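You operate a simulated robot arm through the tools that you are given. There is no shell and no other tool.

You are at the controls of a simulated robot arm. One attempt, no reset.

Task
Put things in order on the top of the cream bench. At the end: the gold sleeve stands on top of the gold foot valve; the cream label block from the top of the cream bench stands on top of the brown carton (marked "Shaft seals"); the silver filter from the top of the cream bench stands where the cream label block stood; the clear bottle from the top of the cream bench stands where the silver filter stood; whatever was shut is shut again. Leave all else as you found it, and nothing knocked over.
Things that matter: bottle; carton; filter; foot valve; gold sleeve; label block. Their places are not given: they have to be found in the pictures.

It is judged by the outcome, as a careful person would: the job done as asked, and still so three seconds after it is handed in. It fails if anything else is knocked over, pushed out of place, dropped, spilled or broken. A push-on lid holds only when it is set on centred and level and pressed home; a screw cap is set on level and turned clockwise until tight.

Robot
A 7-joint arm with a two-finger parallel gripper, fixed in place. Base frame: the origin is at the foot of the arm, x ahead of it, y to its left, z up; the work surface is at about z = 0. Units: mm, degrees, N and s.
With the tool pointing down near the work surface it reaches from about 240 to 620 mm from the base axis. Its first joint turns from -66.0 to 66.0 degrees. Payload 2.6 kg.
Tool frame: the origin (TCP) lies between the finger pads and is the grasp point; the fingertips stand 30 mm ahead of it; z points along the fingers, y is the line along which they close. The gripper opens to 94 mm. The fingers are 28 mm wide and 10 mm thick; the gripper's body (50 by 96 mm) begins 55 mm behind the TCP.
Orientation is that of the tool frame in the base frame, as a unit quaternion [x, y, z, w]. With the fingers straight down and closing along the base's y, the tool's x points along the base's -x, its y along +y and its z along -z.

Tools
- The arm moves only by the tool arm_command. Its argument "increments" is text: rows parted by semicolons, each of 7 numbers parted by spaces: the closure, from 0 (fully open) to 1 (shut), then the shift along the base's x, y, z in mm, then the turn, a rotation vector about the base's x, y, z in degrees. In form: jaw x y z ax ay az; .... A call has 1 to 20 rows; each row shifts and turns the commanded pose from where the row before left it. Each row takes 0.2 s and may step no farther than 50 mm and 8.6 degrees from the row before; otherwise, or with a gripper value out of range, the whole call is refused. Where a pose cannot be reached the arm comes as near as it can. A force on the tool above 40 N (or 10 N above the force at the start of the call, whichever is more), or a blocked arm, ends the call early, and 0.2 s more pass. Each finger travels about 72 mm/s and halts on what it meets, pressing with about 33 N; the grip force reading is that of the motor and also rises with nothing between the fingers. The clock runs only during rows and for 0.2 s after the last one: add rows that do not move to give the fingers time. It gives the time, the measured TCP pose, the force on the tool (base axes), the opening and the grip force at its end, in the units of the frame above (readings bear some noise), with the torque about the TCP (base axes, N m) and any sound that the robot's microphone picked up, and new pictures: "pictures" is both (left out), scene, wrist or none.
- Cameras (640 x 400 px; columns grow to the right, rows downward): "scene" is fixed at [32.2, 430.3, 563.9]; the picture's right is [-0.80, -0.60, 0.00], its down [-0.34, 0.46, -0.82] and it looks along [0.49, -0.66, -0.57] (base axes); focal length 319 px, centre (320, 200). "wrist" rides on the gripper at [76, 14, -102] in the tool frame; the picture's right is [-0.18, 0.98, 0.00], its down [-0.75, -0.14, -0.64] and it looks along [-0.63, -0.12, 0.77] (tool axes); focal length 243 px, centre (320, 200).
- point_at(camera, pixels): for up to 12 pixels [column, row] of the newest picture of that camera ("zoom" is the newest enlarged one), the place [x, y, z] in the base frame of the surface seen there, good to about 2 mm. No time passes.
- zoom(camera, box): a new picture of the part [left, top, right, bottom] of that camera's present view, enlarged. No time passes.
- hand_in(): hands the job in; it is judged then, once.

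Unless the task says otherwise, let go and move clear before handing in.

The tools are called after "Request:" as a command line: name --argument value ..., lists and objects as JSON in quotes. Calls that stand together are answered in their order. arm_command: Moves the arm, as the interface text tells. Its arguments: {"type":"object","properties":{"increments":{"type":"string"},"pictures":{"type":"string","enum":["both","scene","wrist","none"]}},"required":["increments"]} The other tools are called the same way: point_at (camera, pixels) gives the place of the surface under pixels of a picture; zoom (camera, box) takes an enlarged picture of a part of a camera's view; hand_in () hands the job in.

At the start:

```text
clock: 0.0
eef_pos: [345.7, -65.9, 246.6]
ee_rot: [0.0, 1.0, 0.0, 0.0]
wrist_force: [-0.5, 0.5, -0.5]
moment: [0.03, -0.02, 0.0]
opening: 94.2
grip_force: 0.1
```

scene: 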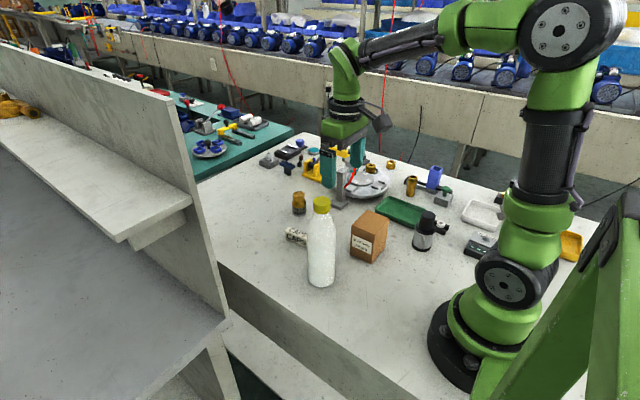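
wrist: 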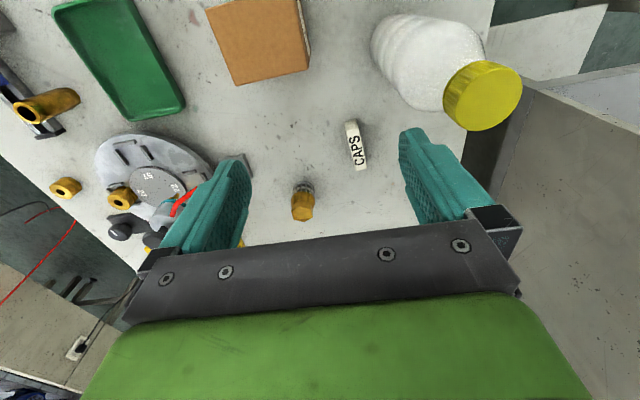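

The pictures show the bench with a bottle (scene 320,245), a carton (370,237), a label block "CAPS" (296,236) and several gold parts. I'll zoom in to identify everything.

Request:
zoom --camera "scene" --box '[240, 130, 400, 290]'

Request:
zoom --camera "scene" --box '[380, 150, 540, 270]'

Request:
zoom --camera "wrist" --box '[0, 40, 320, 280]'

Request:
zoom --camera "wrist" --box '[200, 0, 540, 240]'

```text
2.50 times, centred on (320, 210) of scene
```

zoom: 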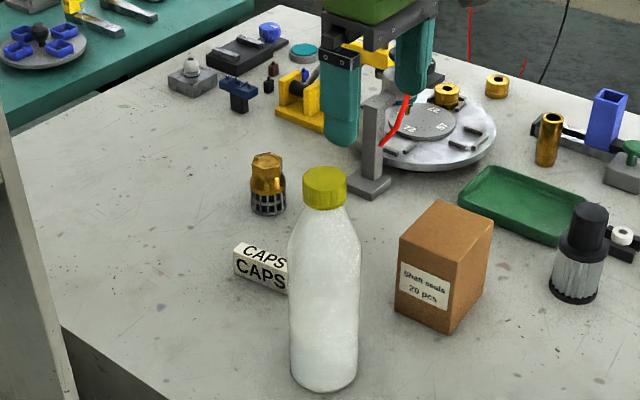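

```text
3.33 times, centred on (460, 210) of scene
```

zoom: 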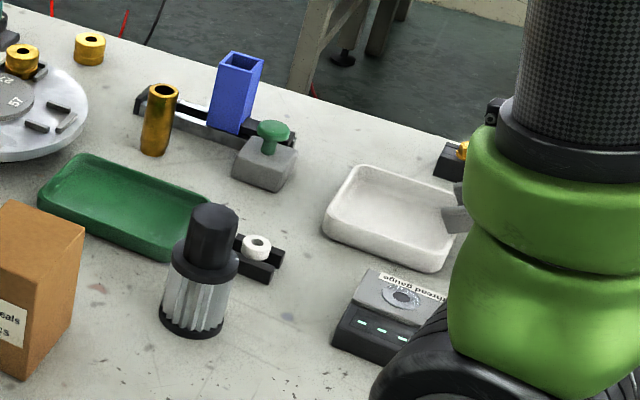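

```text
1.67 times, centred on (160, 160) of wrist
```

zoom: 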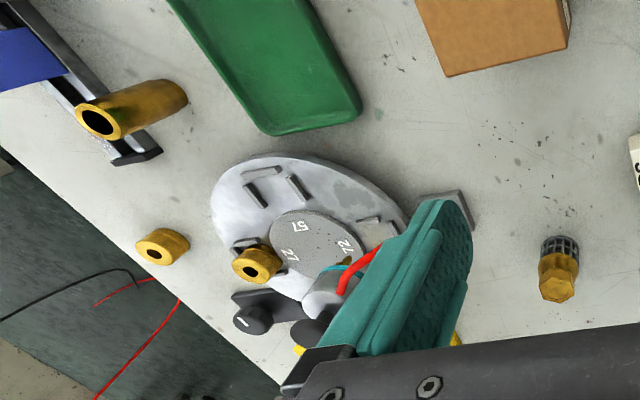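

```text
1.67 times, centred on (370, 120) of wrist
```

zoom: 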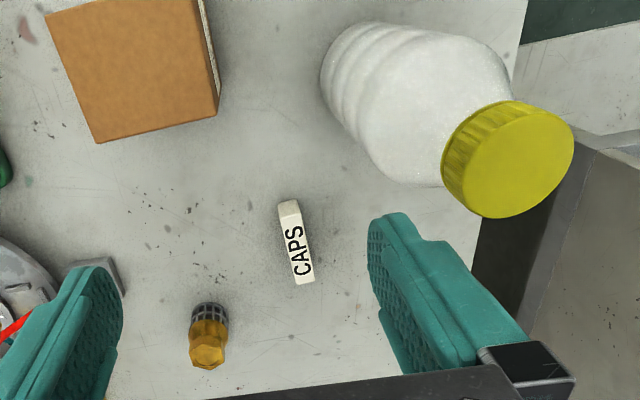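

Candidates are clear: foot valve with the cage at scene (299,203), sleeve tube at (411,186), filter at (424,235), block at (296,236), bottle at (320,245), carton at (370,237). I'll measure their places.

Request:
point_at --camera "scene" --pixels '[[296, 233], [299, 193], [299, 205], [299, 213], [321, 198], [321, 250], [321, 285], [368, 211], [350, 216], [388, 214], [372, 225], [352, 257]]'

Request:
point_at --camera "scene" --pixels '[[411, 177], [411, 186], [409, 196], [427, 212], [425, 232], [423, 250], [437, 178], [402, 215], [365, 188], [338, 206], [310, 238], [270, 250]]'

Request:
point_at --camera "wrist" --pixels '[[348, 124], [356, 122], [356, 168], [365, 165], [302, 210], [304, 190], [482, 95], [213, 10], [298, 2], [237, 86], [305, 68], [28, 110]]'

```text
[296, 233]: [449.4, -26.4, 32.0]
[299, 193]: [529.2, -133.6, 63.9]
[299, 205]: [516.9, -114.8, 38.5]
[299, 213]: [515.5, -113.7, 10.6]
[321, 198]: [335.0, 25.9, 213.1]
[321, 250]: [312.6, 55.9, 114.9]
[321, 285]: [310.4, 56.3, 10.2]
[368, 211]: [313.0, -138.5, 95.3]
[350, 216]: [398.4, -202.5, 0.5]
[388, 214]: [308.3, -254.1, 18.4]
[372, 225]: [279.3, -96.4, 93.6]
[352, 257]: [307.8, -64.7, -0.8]
```

```text
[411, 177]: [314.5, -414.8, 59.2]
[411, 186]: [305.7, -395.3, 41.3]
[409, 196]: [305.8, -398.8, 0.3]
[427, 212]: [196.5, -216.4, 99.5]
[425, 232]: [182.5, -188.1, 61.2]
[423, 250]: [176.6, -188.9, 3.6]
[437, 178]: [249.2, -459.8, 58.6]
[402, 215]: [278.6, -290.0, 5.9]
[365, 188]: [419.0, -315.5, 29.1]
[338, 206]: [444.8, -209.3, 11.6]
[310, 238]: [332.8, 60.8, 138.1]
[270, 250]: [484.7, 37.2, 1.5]
```

```text
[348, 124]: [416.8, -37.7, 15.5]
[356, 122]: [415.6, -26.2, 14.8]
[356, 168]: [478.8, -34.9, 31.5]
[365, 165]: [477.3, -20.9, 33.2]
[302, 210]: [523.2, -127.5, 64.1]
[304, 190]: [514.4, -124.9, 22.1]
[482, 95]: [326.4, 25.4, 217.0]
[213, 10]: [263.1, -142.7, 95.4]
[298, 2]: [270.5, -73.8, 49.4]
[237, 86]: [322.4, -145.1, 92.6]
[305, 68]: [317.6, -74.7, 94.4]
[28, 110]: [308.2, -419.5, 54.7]
```

Rough positions are known: block ≈(447,-29), bottle ≈(328,28), filter ≈(185,-205), sleeve ≈(308,-408), valve ≈(519,-125). I'll zoom closer to get the shapes, heights and centres.

Request:
zoom --camera "scene" --box '[280, 180, 345, 295]'

Request:
zoom --camera "scene" --box '[395, 165, 475, 255]'

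Request:
zoom --camera "scene" --box '[340, 195, 400, 270]'

Request:
point_at --camera "scene" --pixels '[[180, 180], [200, 240], [215, 290], [150, 210], [230, 300], [130, 225], [190, 205], [240, 320], [175, 100], [210, 265]]'

```text
3.48 times, centred on (312, 238) of scene
```

zoom: 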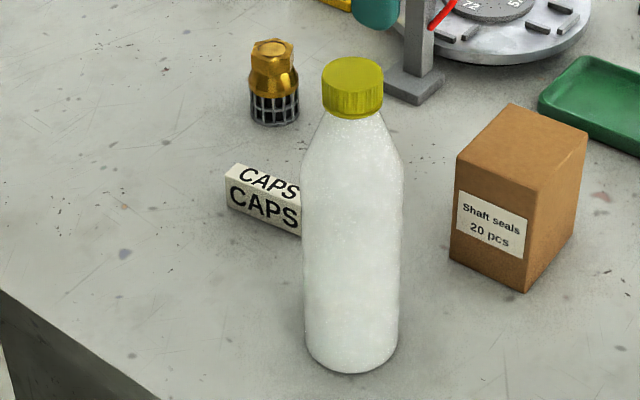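

```text
4.44 times, centred on (435, 210) of scene
```

zoom: 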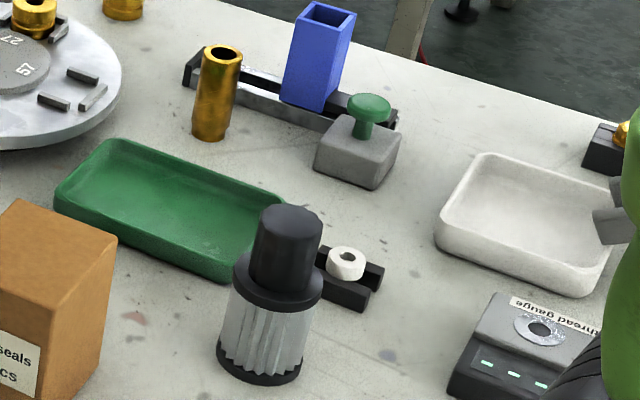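

```text
5.33 times, centred on (370, 232) of scene
```

zoom: 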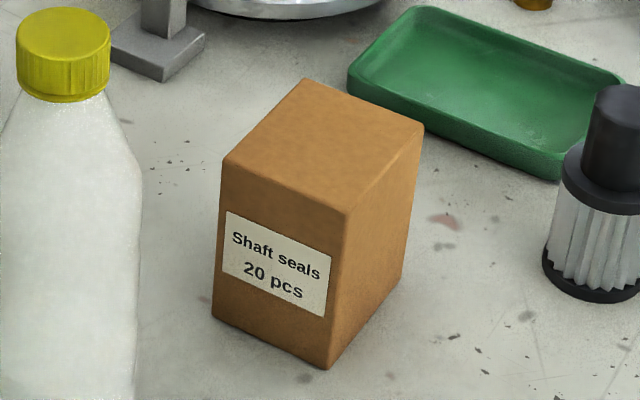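

```text
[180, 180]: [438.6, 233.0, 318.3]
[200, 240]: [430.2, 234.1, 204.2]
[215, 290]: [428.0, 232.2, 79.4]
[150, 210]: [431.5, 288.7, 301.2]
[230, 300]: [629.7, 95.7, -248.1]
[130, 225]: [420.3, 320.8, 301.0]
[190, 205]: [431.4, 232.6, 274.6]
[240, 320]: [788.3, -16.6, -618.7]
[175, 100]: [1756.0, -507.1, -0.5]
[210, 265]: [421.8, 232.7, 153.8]
```

The wall is at y≈232, well clear. Next, precise corners of the block, carton and foot valve from the wrist view.

Request:
zoom --camera "wrist" --box '[325, 105, 389, 185]'

```text
5.00 times, centred on (357, 145) of wrist
```

zoom: 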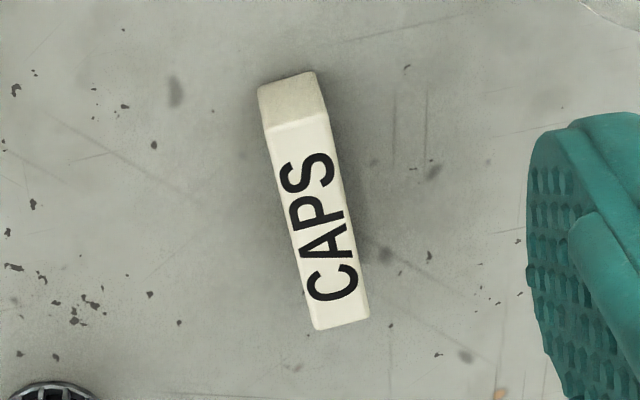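

Request:
point_at --camera "zoom" --pixels '[[267, 132], [325, 110], [315, 328], [367, 316], [297, 220], [346, 220], [320, 220], [260, 90], [314, 75], [290, 100]]'

Request:
zoom --camera "wrist" --box '[190, 0, 330, 100]'

```text
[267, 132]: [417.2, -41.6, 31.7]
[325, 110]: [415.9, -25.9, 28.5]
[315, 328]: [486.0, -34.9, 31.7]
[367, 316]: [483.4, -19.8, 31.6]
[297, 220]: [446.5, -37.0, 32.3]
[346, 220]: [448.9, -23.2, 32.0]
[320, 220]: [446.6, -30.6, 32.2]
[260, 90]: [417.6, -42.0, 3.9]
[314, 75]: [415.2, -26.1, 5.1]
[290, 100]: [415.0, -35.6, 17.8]
```

```text
4.00 times, centred on (260, 50) of wrist
```

zoom: 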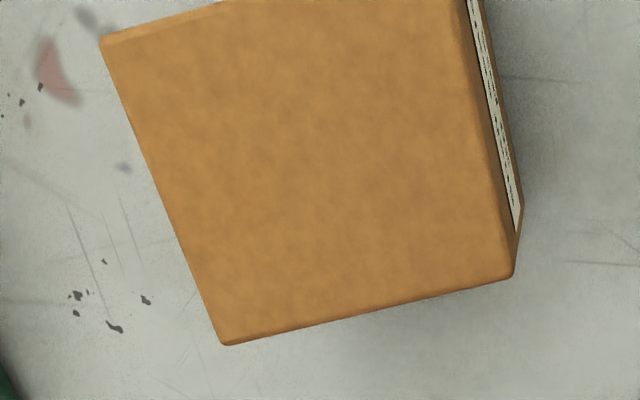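

Request:
point_at --camera "zoom" --pixels '[[106, 44], [225, 340], [508, 275], [470, 6], [160, 180], [492, 150], [365, 305], [300, 150], [518, 215]]'

Request:
point_at --camera "scene" --pixels '[[369, 212], [383, 219], [359, 222], [371, 230], [382, 225], [401, 233], [375, 212], [362, 230], [395, 190], [391, 164], [369, 168]]'

```text
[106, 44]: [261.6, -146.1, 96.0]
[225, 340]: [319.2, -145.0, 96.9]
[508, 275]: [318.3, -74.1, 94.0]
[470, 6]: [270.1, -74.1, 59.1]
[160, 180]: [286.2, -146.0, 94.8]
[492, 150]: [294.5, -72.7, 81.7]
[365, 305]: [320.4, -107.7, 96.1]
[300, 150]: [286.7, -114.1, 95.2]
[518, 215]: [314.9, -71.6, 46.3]
```

```text
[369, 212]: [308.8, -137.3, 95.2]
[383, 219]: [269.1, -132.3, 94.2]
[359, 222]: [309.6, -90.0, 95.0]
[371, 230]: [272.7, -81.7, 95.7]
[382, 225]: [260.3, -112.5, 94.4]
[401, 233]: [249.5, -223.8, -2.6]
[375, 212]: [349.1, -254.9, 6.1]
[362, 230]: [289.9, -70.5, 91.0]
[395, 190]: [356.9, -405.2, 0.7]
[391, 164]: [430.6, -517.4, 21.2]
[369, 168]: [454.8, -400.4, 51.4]
```

The block centre is about (450.6,-30.5), long axis yawed ~5.4°, top z 32; the carton top spans x 258–320, y -146…-73 at z≈95.5. I'll move above the block with a part-closed jaw and have a look.

Request:
arm_command --increments "0.4 30 0 20 0 0 0; 0.4 40 10 0 0 0 0; 0.4 35.3 25.4 0 0 0 5.4; 0.4 0 0 -40 0 0 0; 0.4 0 0 -40 0 0 0; 0.4 0 0 -30 0 0 0; 0.4 0 0 0 0 0 0"

```text
clock: 1.6
eef_pos: [449.4, -28.5, 160.8]
ee_rot: [-0.047, 0.999, 0.0, 0.0]
wrist_force: [0.1, 0.2, 0.8]
moment: [-0.04, 0.03, 0.0]
opening: 56.5
grip_force: 0.1
```

scene: 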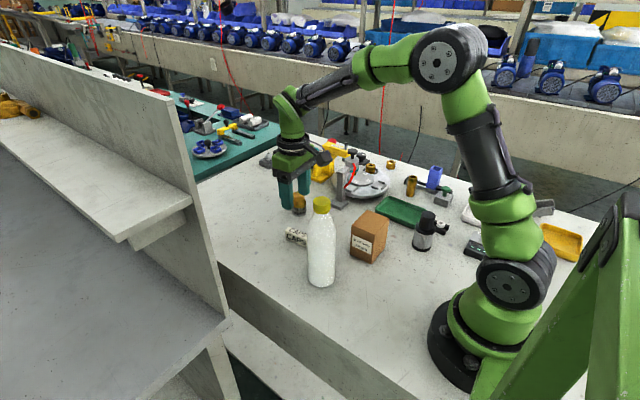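
wrist: 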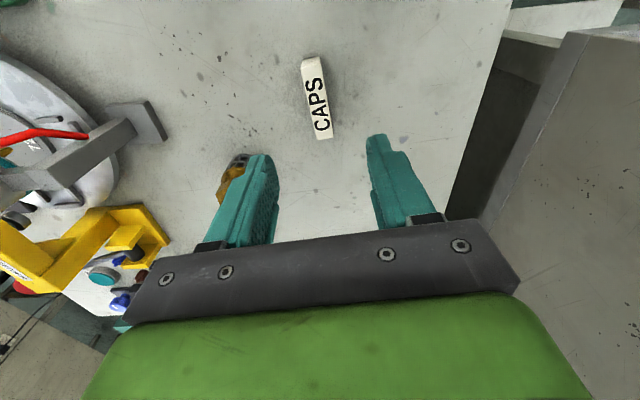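

The block is at wrist (317,97), ahead of the fingers. I'll refine its corners with this closer view and check the scene for the camera-to-bottle clearance.

Request:
zoom --camera "wrist" --box '[275, 45, 365, 145]'

Request:
arm_command --increments "0.4 0 0 0 0 0 0; 0.4 0 0 0 0 0 0" --pictures "none"

```text
4.00 times, centred on (320, 95) of wrist
```

zoom: 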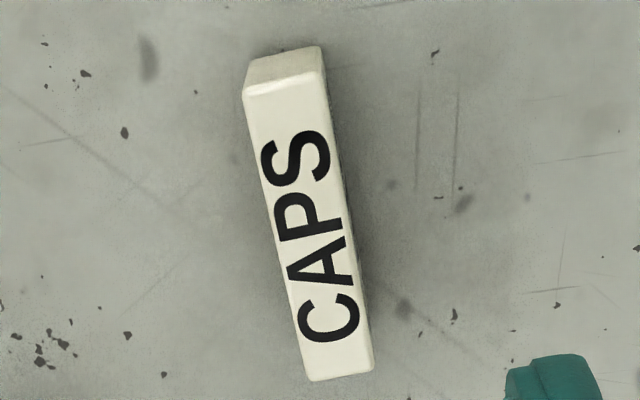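

```text
clock: 2.2
eef_pos: [449.2, -29.3, 159.3]
ee_rot: [-0.048, 0.999, 0.0, 0.0]
wrist_force: [1.1, 0.2, -0.1]
moment: [0.01, -0.02, 0.02]
opening: 56.4
grip_force: 0.1
```

Request:
point_at --camera "zoom" --pixels '[[248, 96], [320, 80], [313, 377], [370, 365], [278, 225], [342, 215], [310, 375], [290, 150], [335, 330], [313, 240]]'

Request:
zoom --camera "scene" --box '[260, 80, 360, 300]'

```text
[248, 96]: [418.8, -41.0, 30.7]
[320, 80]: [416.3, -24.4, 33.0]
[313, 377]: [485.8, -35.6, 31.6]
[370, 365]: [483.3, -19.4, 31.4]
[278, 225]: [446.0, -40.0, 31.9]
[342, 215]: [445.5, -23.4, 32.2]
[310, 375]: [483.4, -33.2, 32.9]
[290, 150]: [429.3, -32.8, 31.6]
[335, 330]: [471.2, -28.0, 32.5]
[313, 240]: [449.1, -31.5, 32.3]
```

```text
1.82 times, centred on (310, 190) of scene
```

zoom: 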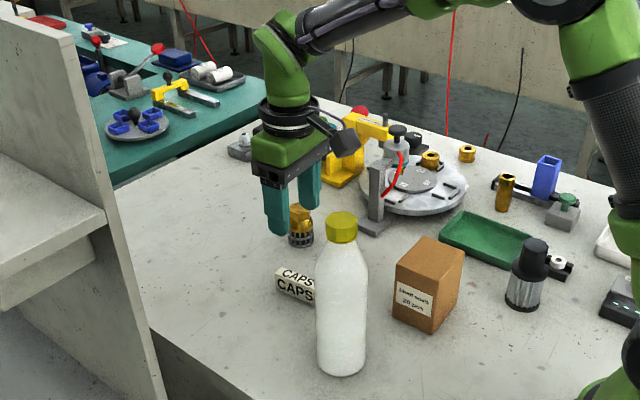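

The block is centred at (451,-30.2), yaw ~5°, top z≈32. I'll descend around it to TCP z≈38 and check before closing.

Request:
arm_command --increments "0.4 1.5 -0.8 -40 0 0 0; 0.4 0 0 -35 0 0 0; 0.4 0 0 -25 0 0 0; 0.4 0 0 -20 0 0 0; 0.4 0 0 0 0 0 0"

```text
clock: 3.4
eef_pos: [451.2, -31.8, 36.6]
ee_rot: [-0.047, 0.999, 0.0, -0.001]
wrist_force: [0.0, -0.3, 0.0]
moment: [-0.01, 0.01, -0.02]
opening: 56.3
grip_force: 0.0
```

scene: 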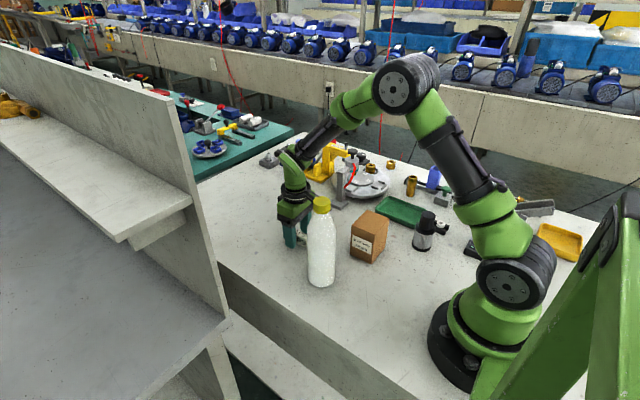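
wrist: 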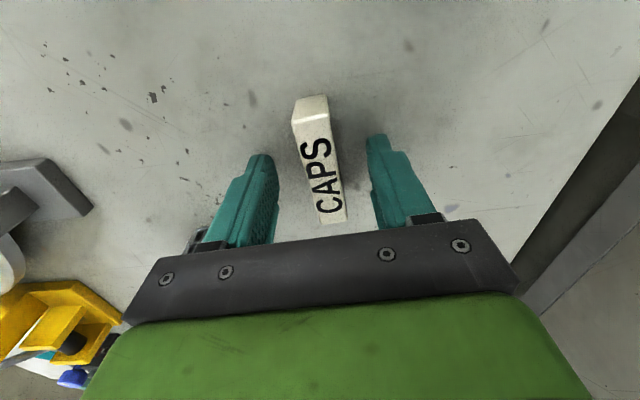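

Fingers straddle the block (wrist 318,160) with room both sides. Closing and checking the grip.

Request:
arm_command --increments "1 0 0 0 0 0 0; 1 0 0 0 0 0 0; 1 0 0 0 0 0 0; 1 0 0 0 0 0 0" --pictures "wrist"

```text
clock: 4.4
eef_pos: [452.8, -32.2, 37.5]
ee_rot: [-0.047, 0.999, 0.0, 0.0]
wrist_force: [-0.1, -0.4, -0.4]
moment: [-0.02, -0.01, -0.01]
opening: 16.7
grip_force: 32.6
```

wrist: 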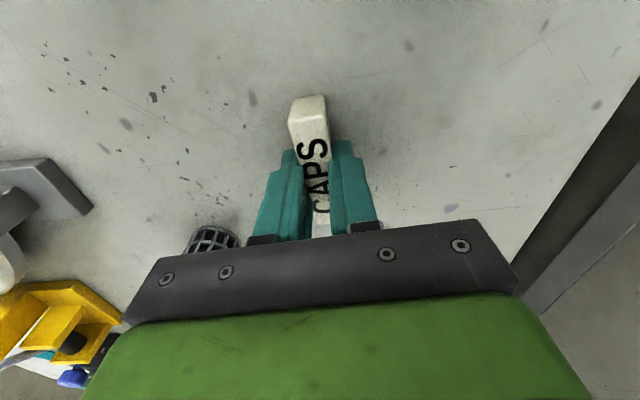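

Gripped at 16.7 mm width, 32.6 N. I'll lift it, move toward the carton and turn it ~85° so the block lies along the carton's longer (y) side.

Request:
arm_command --increments "1 0 0 20 0 0 0; 1 0 0 40 0 0 0; 1 0 0 50 0 0 0; 1 0 0 50 0 0 0; 1 -33 -16 0 0 0 8.46; 1 -33 -16 0 0 0 8.46; 1 -33 -15 0 0 0 8.46; 1 -33 -15 0 0 0 8.46; 1 -31 -15 0 0 0 8.46; 1 0 0 0 0 0 8.46; 1 0 0 0 0 0 8.46; 1 0 0 0 0 0 8.46; 1 0 0 0 0 0 8.46; 1 0 0 0 0 0 8.46; 1 0 0 0 0 0 0; 1 0 0 0 0 0 0"

```text
clock: 7.8
eef_pos: [290.4, -109.4, 197.5]
ee_rot: [0.708, -0.706, 0.0, 0.0]
wrist_force: [0.4, -0.3, 0.1]
moment: [-0.02, 0.0, 0.05]
opening: 16.6
grip_force: 32.8
```

scene: 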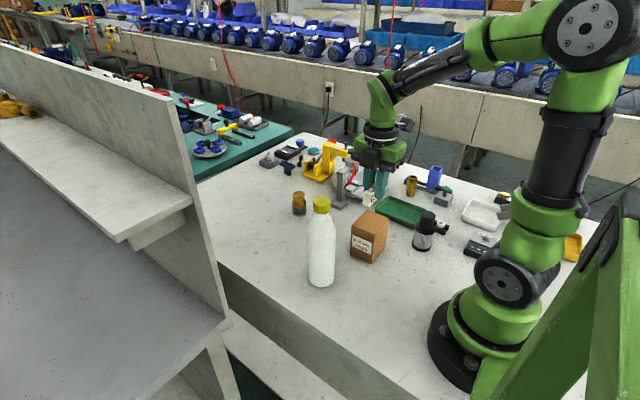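
wrist: 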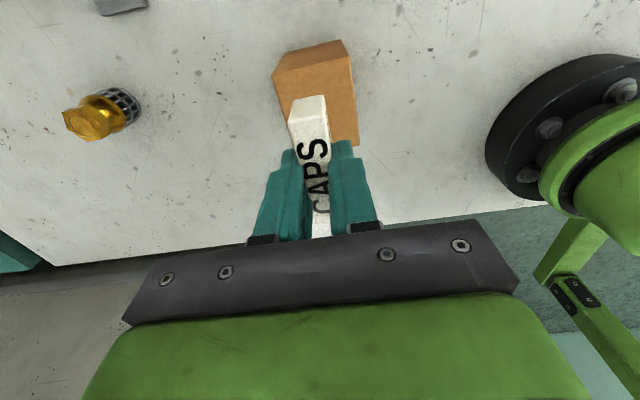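

The arm holds the block above the carton (wrist 318,100), yaw now 90°. I'll verify carton edges from this view before lowering.

Request:
zoom --camera "wrist" --box '[250, 30, 380, 170]'

Request:
zoom --camera "scene" --box '[335, 150, 415, 270]'

```text
2.86 times, centred on (315, 100) of wrist
```

zoom: 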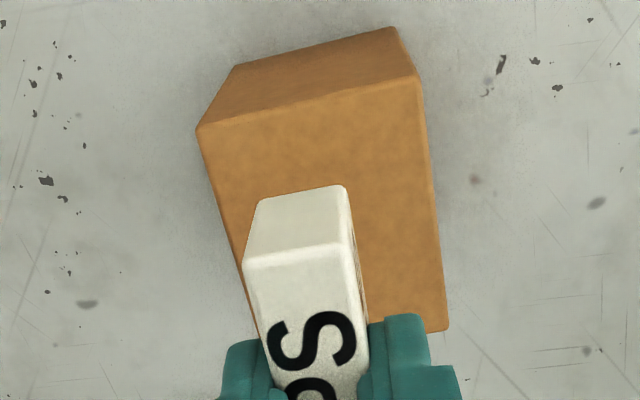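

```text
3.33 times, centred on (375, 210) of scene
```

zoom: 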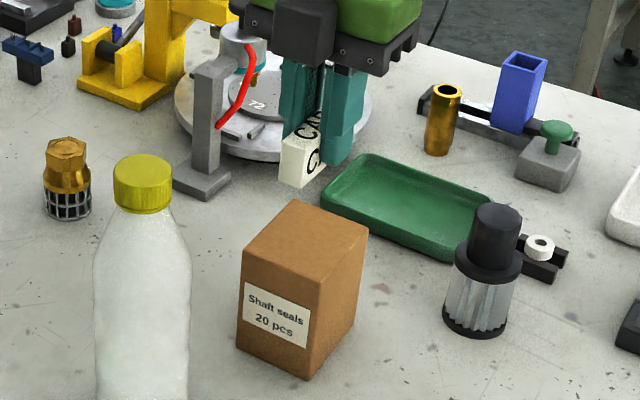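

Request:
point_at --camera "wrist" --pixels '[[274, 77], [347, 59], [358, 142], [352, 100], [282, 110], [310, 68], [310, 110], [320, 112]]'

Request:
point_at --camera "zoom" --pixels '[[295, 205], [364, 228], [247, 242], [320, 275], [340, 252], [282, 258], [305, 235], [300, 170], [284, 185]]'

```text
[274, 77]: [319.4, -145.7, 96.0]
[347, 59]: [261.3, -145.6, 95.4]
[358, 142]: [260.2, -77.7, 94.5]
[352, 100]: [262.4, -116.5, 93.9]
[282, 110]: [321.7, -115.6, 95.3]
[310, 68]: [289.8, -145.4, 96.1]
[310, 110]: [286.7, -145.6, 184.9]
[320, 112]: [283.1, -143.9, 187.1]
```

```text
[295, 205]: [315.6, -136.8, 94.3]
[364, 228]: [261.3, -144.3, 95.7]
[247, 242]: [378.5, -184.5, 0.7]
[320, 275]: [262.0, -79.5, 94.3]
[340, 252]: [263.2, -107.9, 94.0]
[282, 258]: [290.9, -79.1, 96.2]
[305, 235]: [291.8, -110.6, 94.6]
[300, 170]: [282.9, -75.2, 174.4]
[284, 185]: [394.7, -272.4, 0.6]
```

The carton top spans x 260–321, y -147…-74 at z≈95; the block hangs over it, centred. Lowering to just above the top, then in small steps.

Request:
arm_command --increments "1 0 0 -25 0 0 0; 1 0 0 -20 0 0 0; 1 0 0 -10 0 0 0; 1 0 0 -5 0 0 0; 1 0 0 0 0 0 0; 1 0 0 0 0 0 0" --pictures "scene"

Request:
zoom --camera "scene" --box '[335, 180, 405, 265]'

```text
clock: 9.2
eef_pos: [289.9, -108.5, 138.1]
ee_rot: [0.707, -0.707, 0.001, -0.001]
wrist_force: [-0.5, -0.6, -0.9]
moment: [0.02, 0.0, -0.03]
opening: 16.7
grip_force: 32.8
```

scene: 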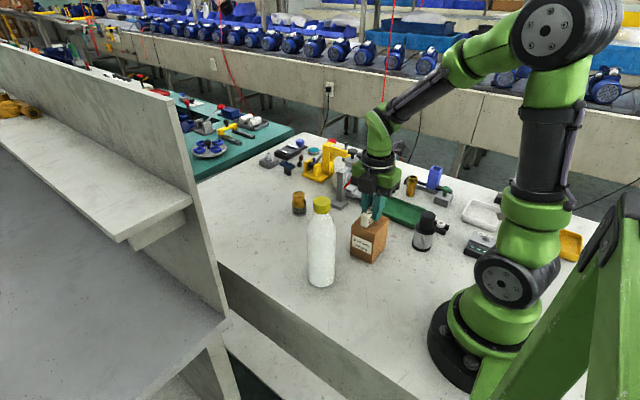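

```text
4.71 times, centred on (370, 222) of scene
```

zoom: 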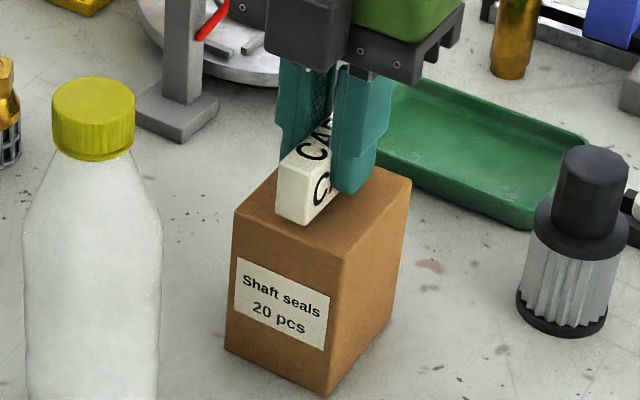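

The block is a few mm above the carton top. Small steps down watching the force.

Request:
arm_command --increments "1 0 0 -2 0 0 0; 1 0 0 -1.5 0 0 0; 1 0 0 0 0 0 0" --pictures "none"

Request:
zoom --camera "scene" --box '[350, 200, 395, 245]'

```text
clock: 10.0
eef_pos: [289.3, -108.2, 134.6]
ee_rot: [-0.707, 0.707, 0.0, 0.0]
wrist_force: [-0.3, -0.1, 0.0]
moment: [-0.01, 0.01, 0.02]
opening: 16.6
grip_force: 33.5
```

```text
8.89 times, centred on (372, 222) of scene
```

zoom: 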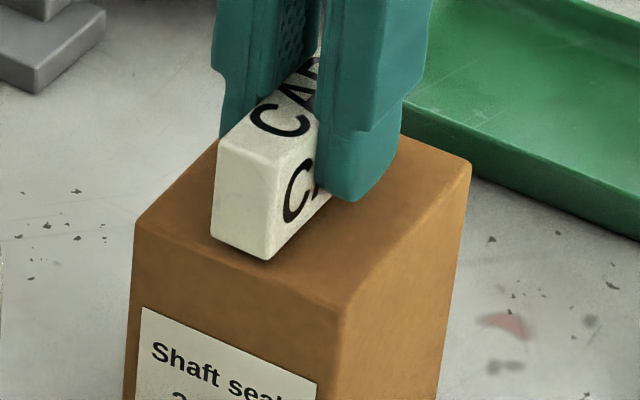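

Nearly down; no contact force yet. Two more small steps.

Request:
arm_command --increments "1 0 0 -1 0 0 0; 1 0 0 -1 0 0 0; 1 0 0 0 0 0 0" --pictures "none"

Request:
zoom --camera "scene" --box '[350, 200, 395, 245]'

```text
clock: 10.8
eef_pos: [289.4, -108.6, 132.0]
ee_rot: [0.707, -0.707, 0.001, 0.0]
wrist_force: [-1.5, 0.0, 2.2]
moment: [0.06, 0.05, 0.04]
opening: 16.6
grip_force: 32.9
```

```text
8.89 times, centred on (372, 222) of scene
```

zoom: 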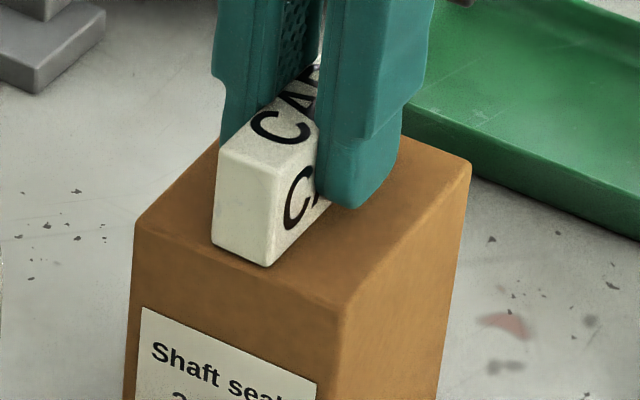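

A force of 2.2 N in z and the picture show the block resting. I'll open just enough and back off upward.

Request:
arm_command --increments "0.75 0 0 0 0 0 0; 0.65 0 0 0 0 0 0; 0.65 0 0 0 0 0 0; 0.65 0 0 15 0 0 0; 0.65 0 0 30 0 0 0; 0.65 0 0 40 0 0 0; 0.65 0 0 0 0 0 0"

Request:
zoom --camera "scene" --box '[340, 190, 480, 265]'

```text
clock: 12.4
eef_pos: [289.9, -108.0, 217.7]
ee_rot: [0.707, -0.707, -0.001, -0.001]
wrist_force: [0.2, -0.2, 0.3]
moment: [0.03, -0.02, -0.03]
opening: 32.4
grip_force: 0.0
```

scene: 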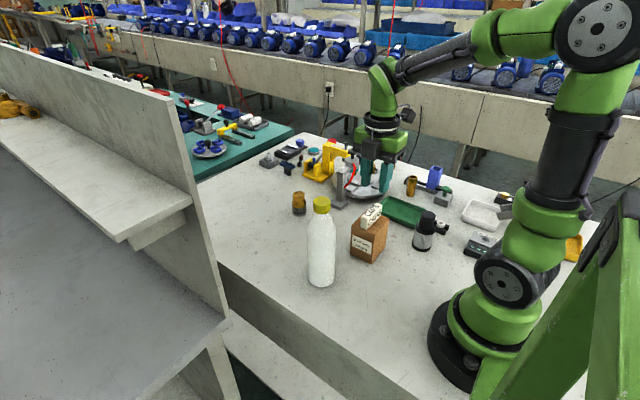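
wrist: 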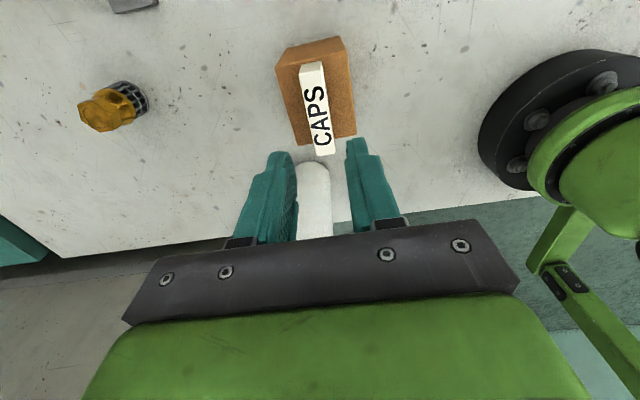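

```text
4.57 times, centred on (410, 228) of scene
```

zoom: 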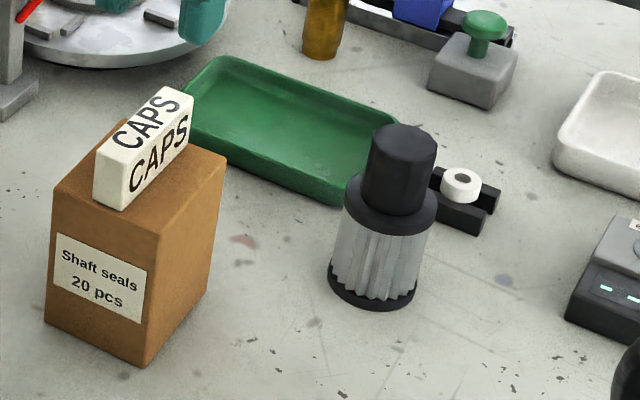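

The block now stands on the carton. Next the filter: measure its top, flange and base from this zoom.

Request:
point_at --camera "zoom" --pixels '[[402, 140], [375, 140], [433, 142], [402, 130], [402, 158], [390, 225], [375, 300], [333, 285], [412, 290], [372, 306], [390, 190], [440, 215]]'

Request:
point_at --camera "scene" --pixels '[[445, 233], [452, 232], [438, 228], [426, 222], [400, 232], [420, 222], [440, 245], [460, 250], [470, 245]]'

```text
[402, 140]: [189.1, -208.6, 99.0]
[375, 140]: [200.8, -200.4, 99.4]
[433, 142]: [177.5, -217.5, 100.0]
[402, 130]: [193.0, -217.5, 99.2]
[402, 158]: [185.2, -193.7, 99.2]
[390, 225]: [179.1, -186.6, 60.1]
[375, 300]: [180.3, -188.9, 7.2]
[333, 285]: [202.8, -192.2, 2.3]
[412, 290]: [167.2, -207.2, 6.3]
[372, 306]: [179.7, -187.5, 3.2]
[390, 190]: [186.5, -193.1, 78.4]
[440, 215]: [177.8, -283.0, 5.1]
```

```text
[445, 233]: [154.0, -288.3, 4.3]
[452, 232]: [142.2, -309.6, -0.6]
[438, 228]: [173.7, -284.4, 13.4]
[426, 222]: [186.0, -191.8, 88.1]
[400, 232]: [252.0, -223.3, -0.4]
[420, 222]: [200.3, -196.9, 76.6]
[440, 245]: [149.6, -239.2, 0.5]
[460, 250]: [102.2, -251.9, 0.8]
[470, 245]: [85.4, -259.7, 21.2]
```

The filter axis is at about (189,-208), top z 99, radius ≈21. I'll move over it, open the jaw to ~61 mm, and look from above.

Request:
arm_command --increments "0.5 -34 -34 0 0 0 0; 0.35 -34 -33 0 0 0 0; 0.35 -33 -33 0 0 0 0; 0.35 0 0 0 0 0 0; 0.35 0 0 0 0 0 0"

```text
clock: 13.6
eef_pos: [188.5, -211.4, 217.3]
ee_rot: [-0.707, 0.707, 0.001, 0.0]
wrist_force: [0.3, -0.7, -0.3]
moment: [-0.01, 0.01, -0.02]
opening: 61.2
grip_force: 0.0
```

scene: 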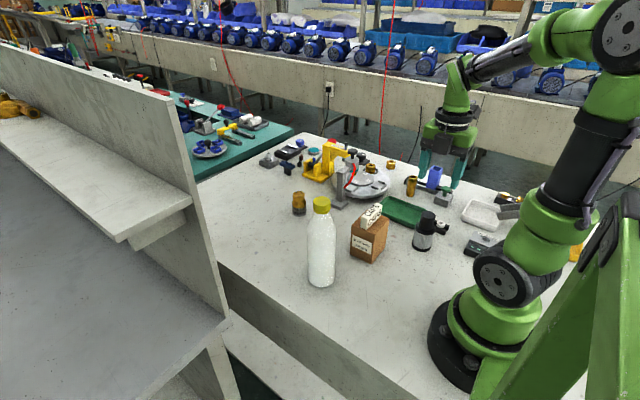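
wrist: 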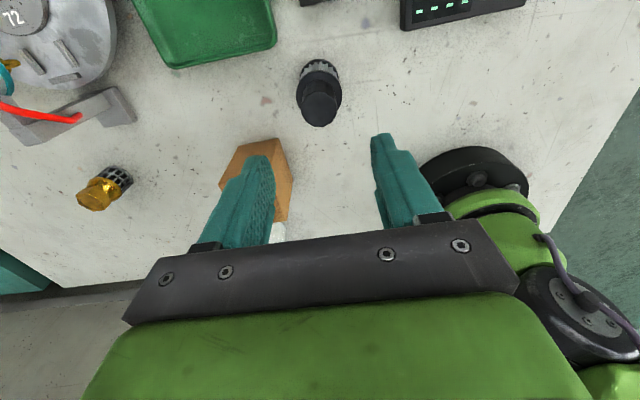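

Request:
zoom --camera "wrist" --box '[255, 20, 385, 150]'

```text
3.08 times, centred on (320, 85) of wrist
```

zoom: 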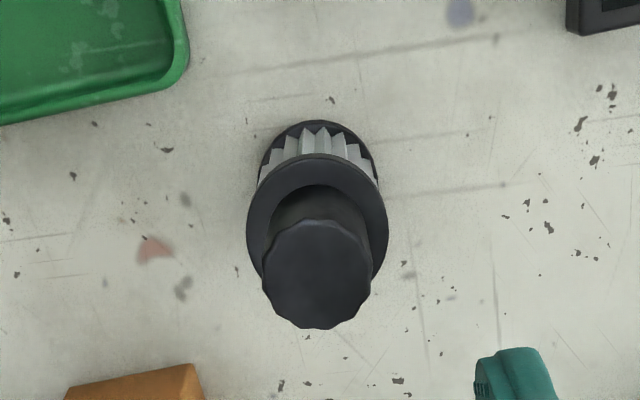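

Request:
point_at --camera "zoom" --pixels '[[317, 275], [264, 275], [370, 275], [317, 225], [317, 326], [250, 210], [386, 210], [317, 160], [317, 123], [262, 150], [374, 150], [180, 80]]'

```text
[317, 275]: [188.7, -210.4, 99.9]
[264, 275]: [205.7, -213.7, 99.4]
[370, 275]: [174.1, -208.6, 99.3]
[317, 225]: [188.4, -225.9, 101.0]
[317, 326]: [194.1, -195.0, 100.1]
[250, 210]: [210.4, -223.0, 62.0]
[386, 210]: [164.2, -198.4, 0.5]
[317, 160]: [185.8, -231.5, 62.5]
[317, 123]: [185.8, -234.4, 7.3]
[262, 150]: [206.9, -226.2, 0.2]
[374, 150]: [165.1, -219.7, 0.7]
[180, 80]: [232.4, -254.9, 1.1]
```

The filter axis refines to (188.8,-210.5), and the TCP is right above it; the tray corner (232,-255) is clear of the fingers. Descending to TCP z≈56.

Request:
arm_command --increments "0.35 0 0.8 -40 0 0 0; 0.35 0 0 -40 0 0 0; 0.35 0 0 -35 0 0 0; 0.35 0 0 -25 0 0 0; 0.35 0 0 -15 0 0 0; 0.35 0 0 -6 0 0 0; 0.35 0 0 0 0 0 0; 0.35 0 0 0 0 0 0"

Request:
zoom --camera "scene" --box '[385, 140, 485, 265]'

```text
clock: 15.4
eef_pos: [188.6, -206.8, 57.0]
ee_rot: [0.707, -0.707, 0.001, 0.0]
wrist_force: [1.7, -0.4, -0.3]
moment: [0.02, 0.02, 0.04]
opening: 61.1
grip_force: 0.2
```

scene: 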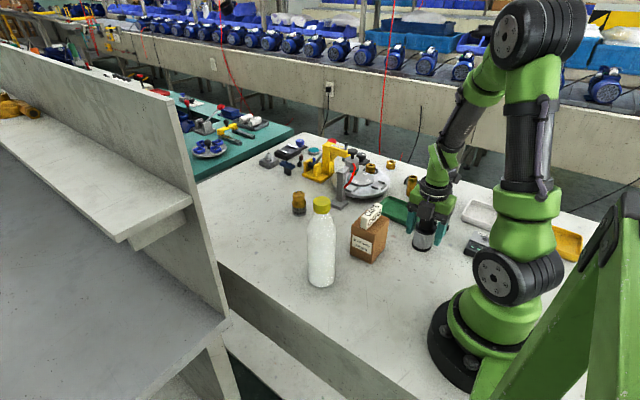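
wrist: 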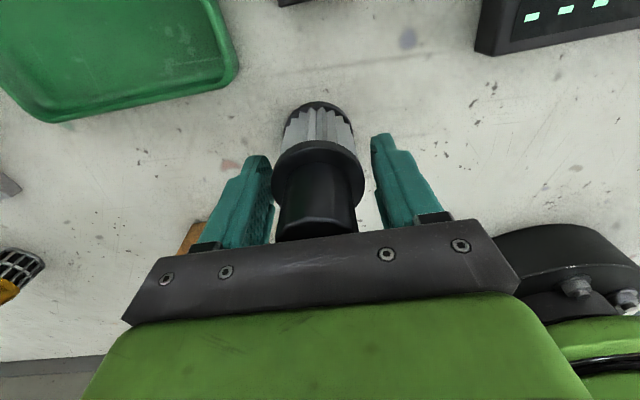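

```text
3.20 times, centred on (435, 202) of scene
```

zoom: 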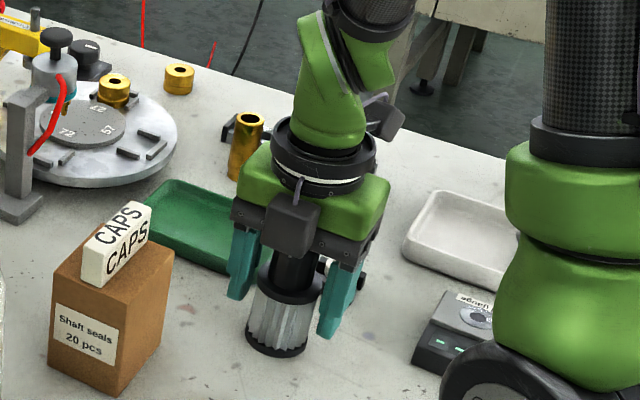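

Fingers straddle the filter flange (wrist 318,170). A small y-correction, then close.

Request:
arm_command --increments "0.35 0 -2.5 0 0 0 0; 0.6 0 0 0 0 0 0; 1 0 0 0 0 0 0; 1 0 0 0 0 0 0; 1 0 0 0 0 0 0; 1 0 0 0 0 0 0" --pictures "wrist"

Request:
zoom --camera "scene" --box '[395, 190, 465, 265]'

```text
clock: 16.8
eef_pos: [190.3, -210.0, 57.1]
ee_rot: [-0.707, 0.707, 0.0, 0.0]
wrist_force: [1.9, -0.3, 3.0]
moment: [-0.04, 0.01, 0.02]
opening: 46.4
grip_force: 32.7
```

wrist: 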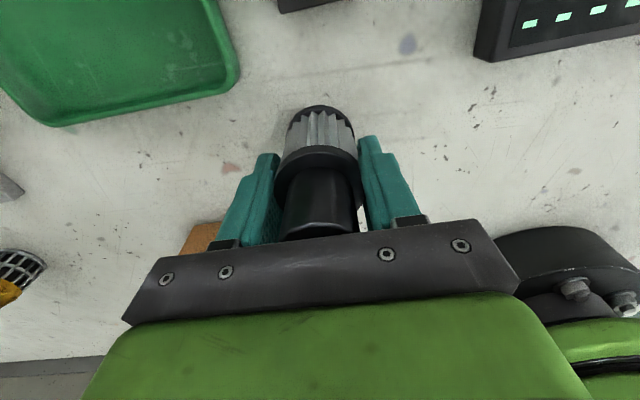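

```text
5.33 times, centred on (430, 228) of scene
```

zoom: 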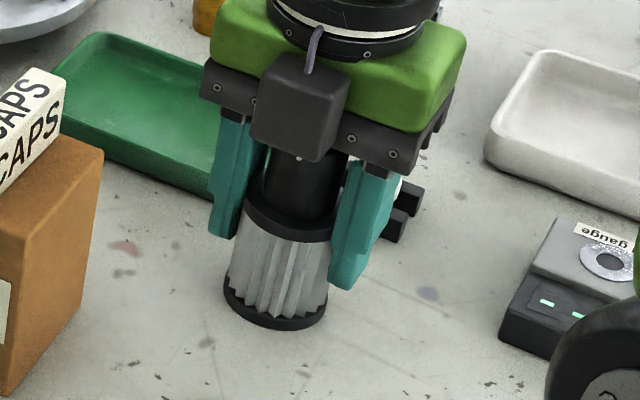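

The filter is gripped at its 46 mm flange. Lifting to clear the carton and block, then carrying it to the block's old place (451,-30).

Request:
arm_command --increments "1 0 0 8 0 0 0; 1 0 0 20 0 0 0; 1 0 0 35 0 0 0; 1 0 0 40 0 0 0; 1 0 0 40 0 0 0; 1 0 0 22 0 0 0; 1 15 10 0 0 0 0; 1 30 20.6 0 0 0 0; 1 32 22 0 0 0 0; 1 32 22 0 0 0 0; 1 32 22 0 0 0 0; 1 32 22 0 0 0 0; 1 32 22 0 0 0 0; 1 30 20.6 0 0 0 0; 1 18 13 0 0 0 0; 1 8 5.5 0 0 0 0; 1 0 0 0 0 0 0; 1 0 0 0 0 0 0"

```text
clock: 20.6
eef_pos: [451.4, -29.4, 220.8]
ee_rot: [0.707, -0.707, 0.0, 0.0]
wrist_force: [-0.2, 0.2, -1.1]
moment: [-0.01, -0.02, 0.03]
opening: 46.3
grip_force: 33.1
```

scene: 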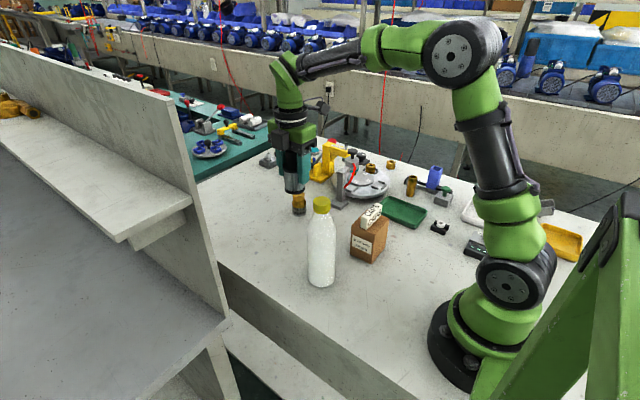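
wrist: 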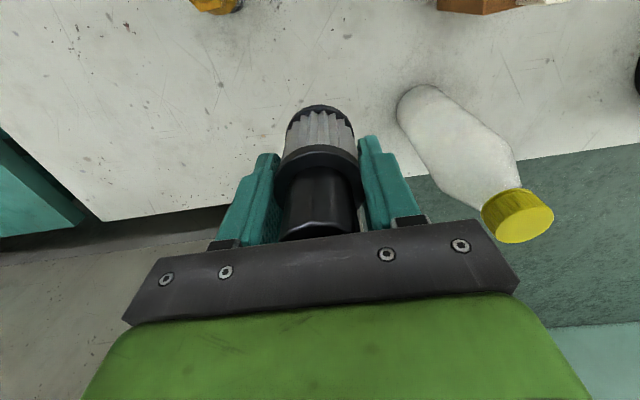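

The filter is above the spot at (451.4,-29.4). Lowering to ~12 mm above the bench, then a check.

Request:
arm_command --increments "1 0 0 -30 0 0 0; 1 0 0 -40 0 0 0; 1 0 0 -40 0 0 0; 1 0 0 -25 0 0 0; 1 0 0 -15 0 0 0; 1 0 0 -5 0 0 0; 1 0 0 0 0 0 0; 1 0 0 0 0 0 0"

Request:
zoom --camera "scene" --box '[260, 160, 350, 270]'

```text
clock: 22.4
eef_pos: [449.5, -29.2, 66.0]
ee_rot: [0.707, -0.707, -0.001, 0.0]
wrist_force: [-0.3, -0.7, -0.7]
moment: [0.0, 0.0, -0.01]
opening: 46.5
grip_force: 33.1
```

scene: 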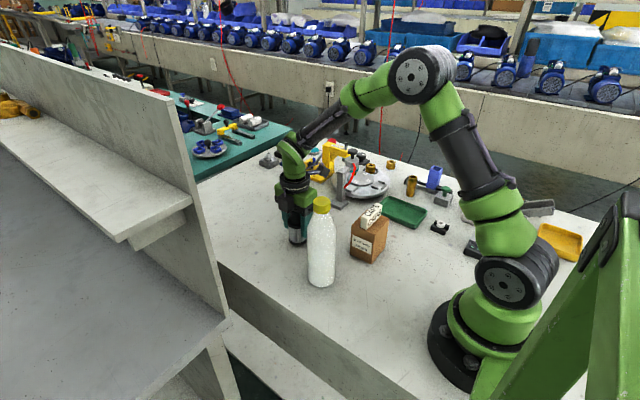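
wrist: 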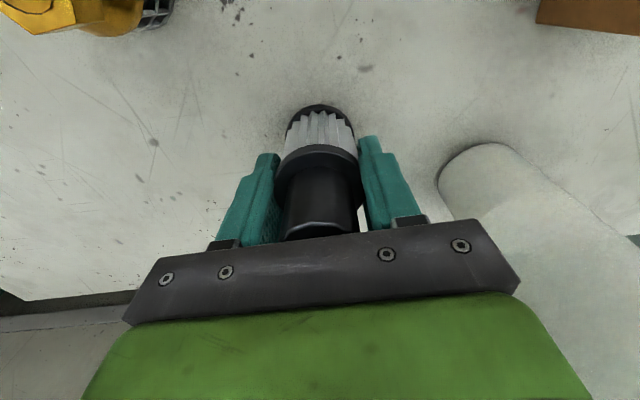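

```text
3.64 times, centred on (305, 215) of scene
```

zoom: 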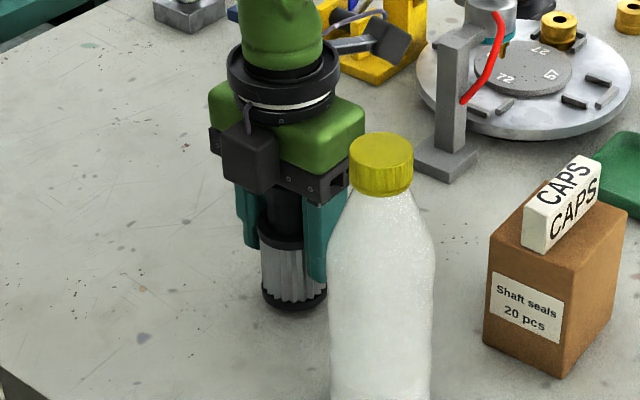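

About 9 mm to go. Lowering slowly until the bench is felt.

Request:
arm_command --increments "1 1 -0.5 -4 0 0 0; 1 0 0 -2 0 0 0; 1 0 0 -1 0 0 0; 1 0 0 0 0 0 0" --pictures "none"

Request:
arm_command --increments "1 0 0 -1 0 0 0; 1 0 0 0 0 0 0" --pictures "none"

```text
clock: 23.4
eef_pos: [451.0, -31.1, 59.3]
ee_rot: [0.707, -0.707, 0.0, 0.0]
wrist_force: [0.1, 0.6, -2.1]
moment: [0.0, -0.03, -0.02]
opening: 46.4
grip_force: 32.8
```

```text
clock: 24.0
eef_pos: [450.1, -30.9, 57.8]
ee_rot: [-0.706, 0.708, -0.001, 0.0]
wrist_force: [0.3, -0.5, -1.0]
moment: [0.01, 0.01, 0.03]
opening: 46.4
grip_force: 32.6
```

Request:
arm_command --increments "1 0 0 -1 0 0 0; 1 0 0 0 0 0 0" --pictures "none"

Request:
zoom --camera "scene" --box '[275, 210, 320, 255]'

```text
clock: 24.6
eef_pos: [450.4, -30.7, 56.7]
ee_rot: [0.707, -0.707, -0.001, 0.0]
wrist_force: [0.7, 0.6, 0.4]
moment: [0.02, 0.03, -0.01]
opening: 46.6
grip_force: 32.8
```

```text
8.89 times, centred on (298, 232) of scene
```

zoom: 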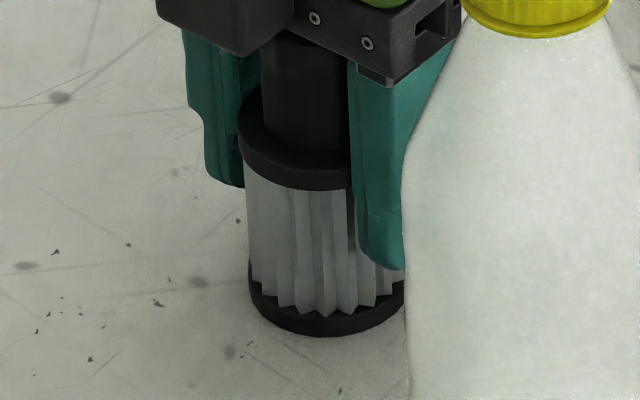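

Request:
arm_command --increments "1 0 0 -0.8 0 0 0; 1 0 0 0 0 0 0" --pictures "none"

Request:
arm_command --increments "1 0 0 -0.7 0 0 0; 1 0 0 0 0 0 0" --pictures "none"

```text
clock: 25.2
eef_pos: [451.6, -30.4, 56.8]
ee_rot: [0.707, -0.707, 0.0, 0.0]
wrist_force: [-6.9, -0.4, 14.5]
moment: [0.01, 0.47, 0.01]
opening: 46.6
grip_force: 32.9
```

```text
clock: 25.8
eef_pos: [451.5, -30.8, 55.4]
ee_rot: [-0.707, 0.707, 0.0, 0.001]
wrist_force: [-6.8, 0.0, 24.8]
moment: [-0.03, 0.43, 0.02]
opening: 46.5
grip_force: 32.8
```

Firm contact now (24.8 N), so the filter is on the bench. I'll ease up 1.2 mm to relax, then open gently.

Request:
arm_command --increments "1 0 0 -0 0 0 0; 1 0 0 1.2 0 0 0; 1 0 0 0 0 0 0" --pictures "none"

Request:
arm_command --increments "0.48 0 0 0 0 0 0; 0.4 0 0 0 0 0 0; 0.35 0 0 0 0 0 0; 0.35 0 0 0 0 0 0" --pictures "both"

Request:
zoom --camera "scene" --box '[260, 190, 350, 290]'

```text
clock: 26.6
eef_pos: [450.8, -31.0, 55.9]
ee_rot: [-0.707, 0.707, 0.0, 0.0]
wrist_force: [3.8, -1.4, 10.2]
moment: [0.08, -0.13, -0.09]
opening: 46.5
grip_force: 33.5
```

```text
clock: 27.6
eef_pos: [450.7, -31.1, 57.0]
ee_rot: [0.707, -0.707, 0.0, 0.0]
wrist_force: [0.4, 0.9, 0.0]
moment: [0.02, -0.02, 0.01]
opening: 61.2
grip_force: 0.2
```

scene: 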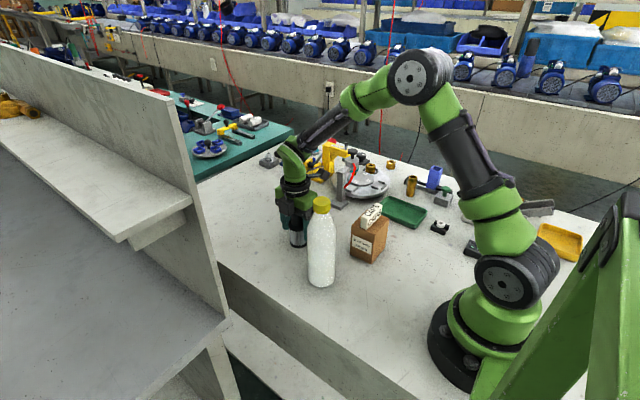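
wrist: 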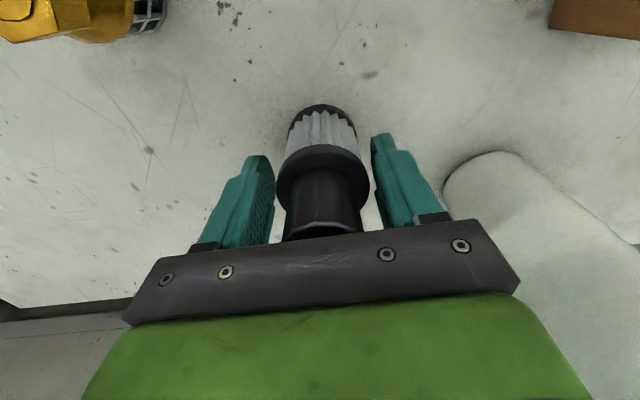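

```text
4.00 times, centred on (305, 240) of scene
```

zoom: 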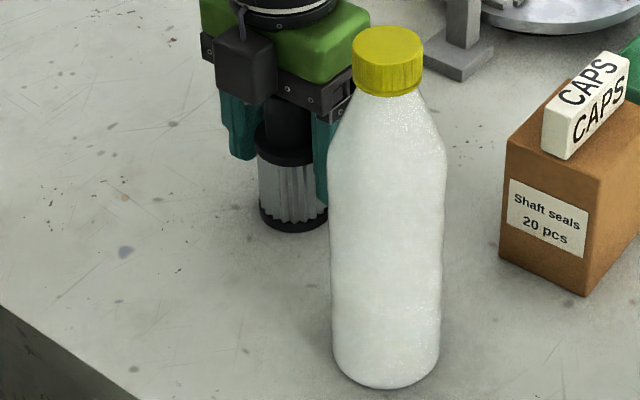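

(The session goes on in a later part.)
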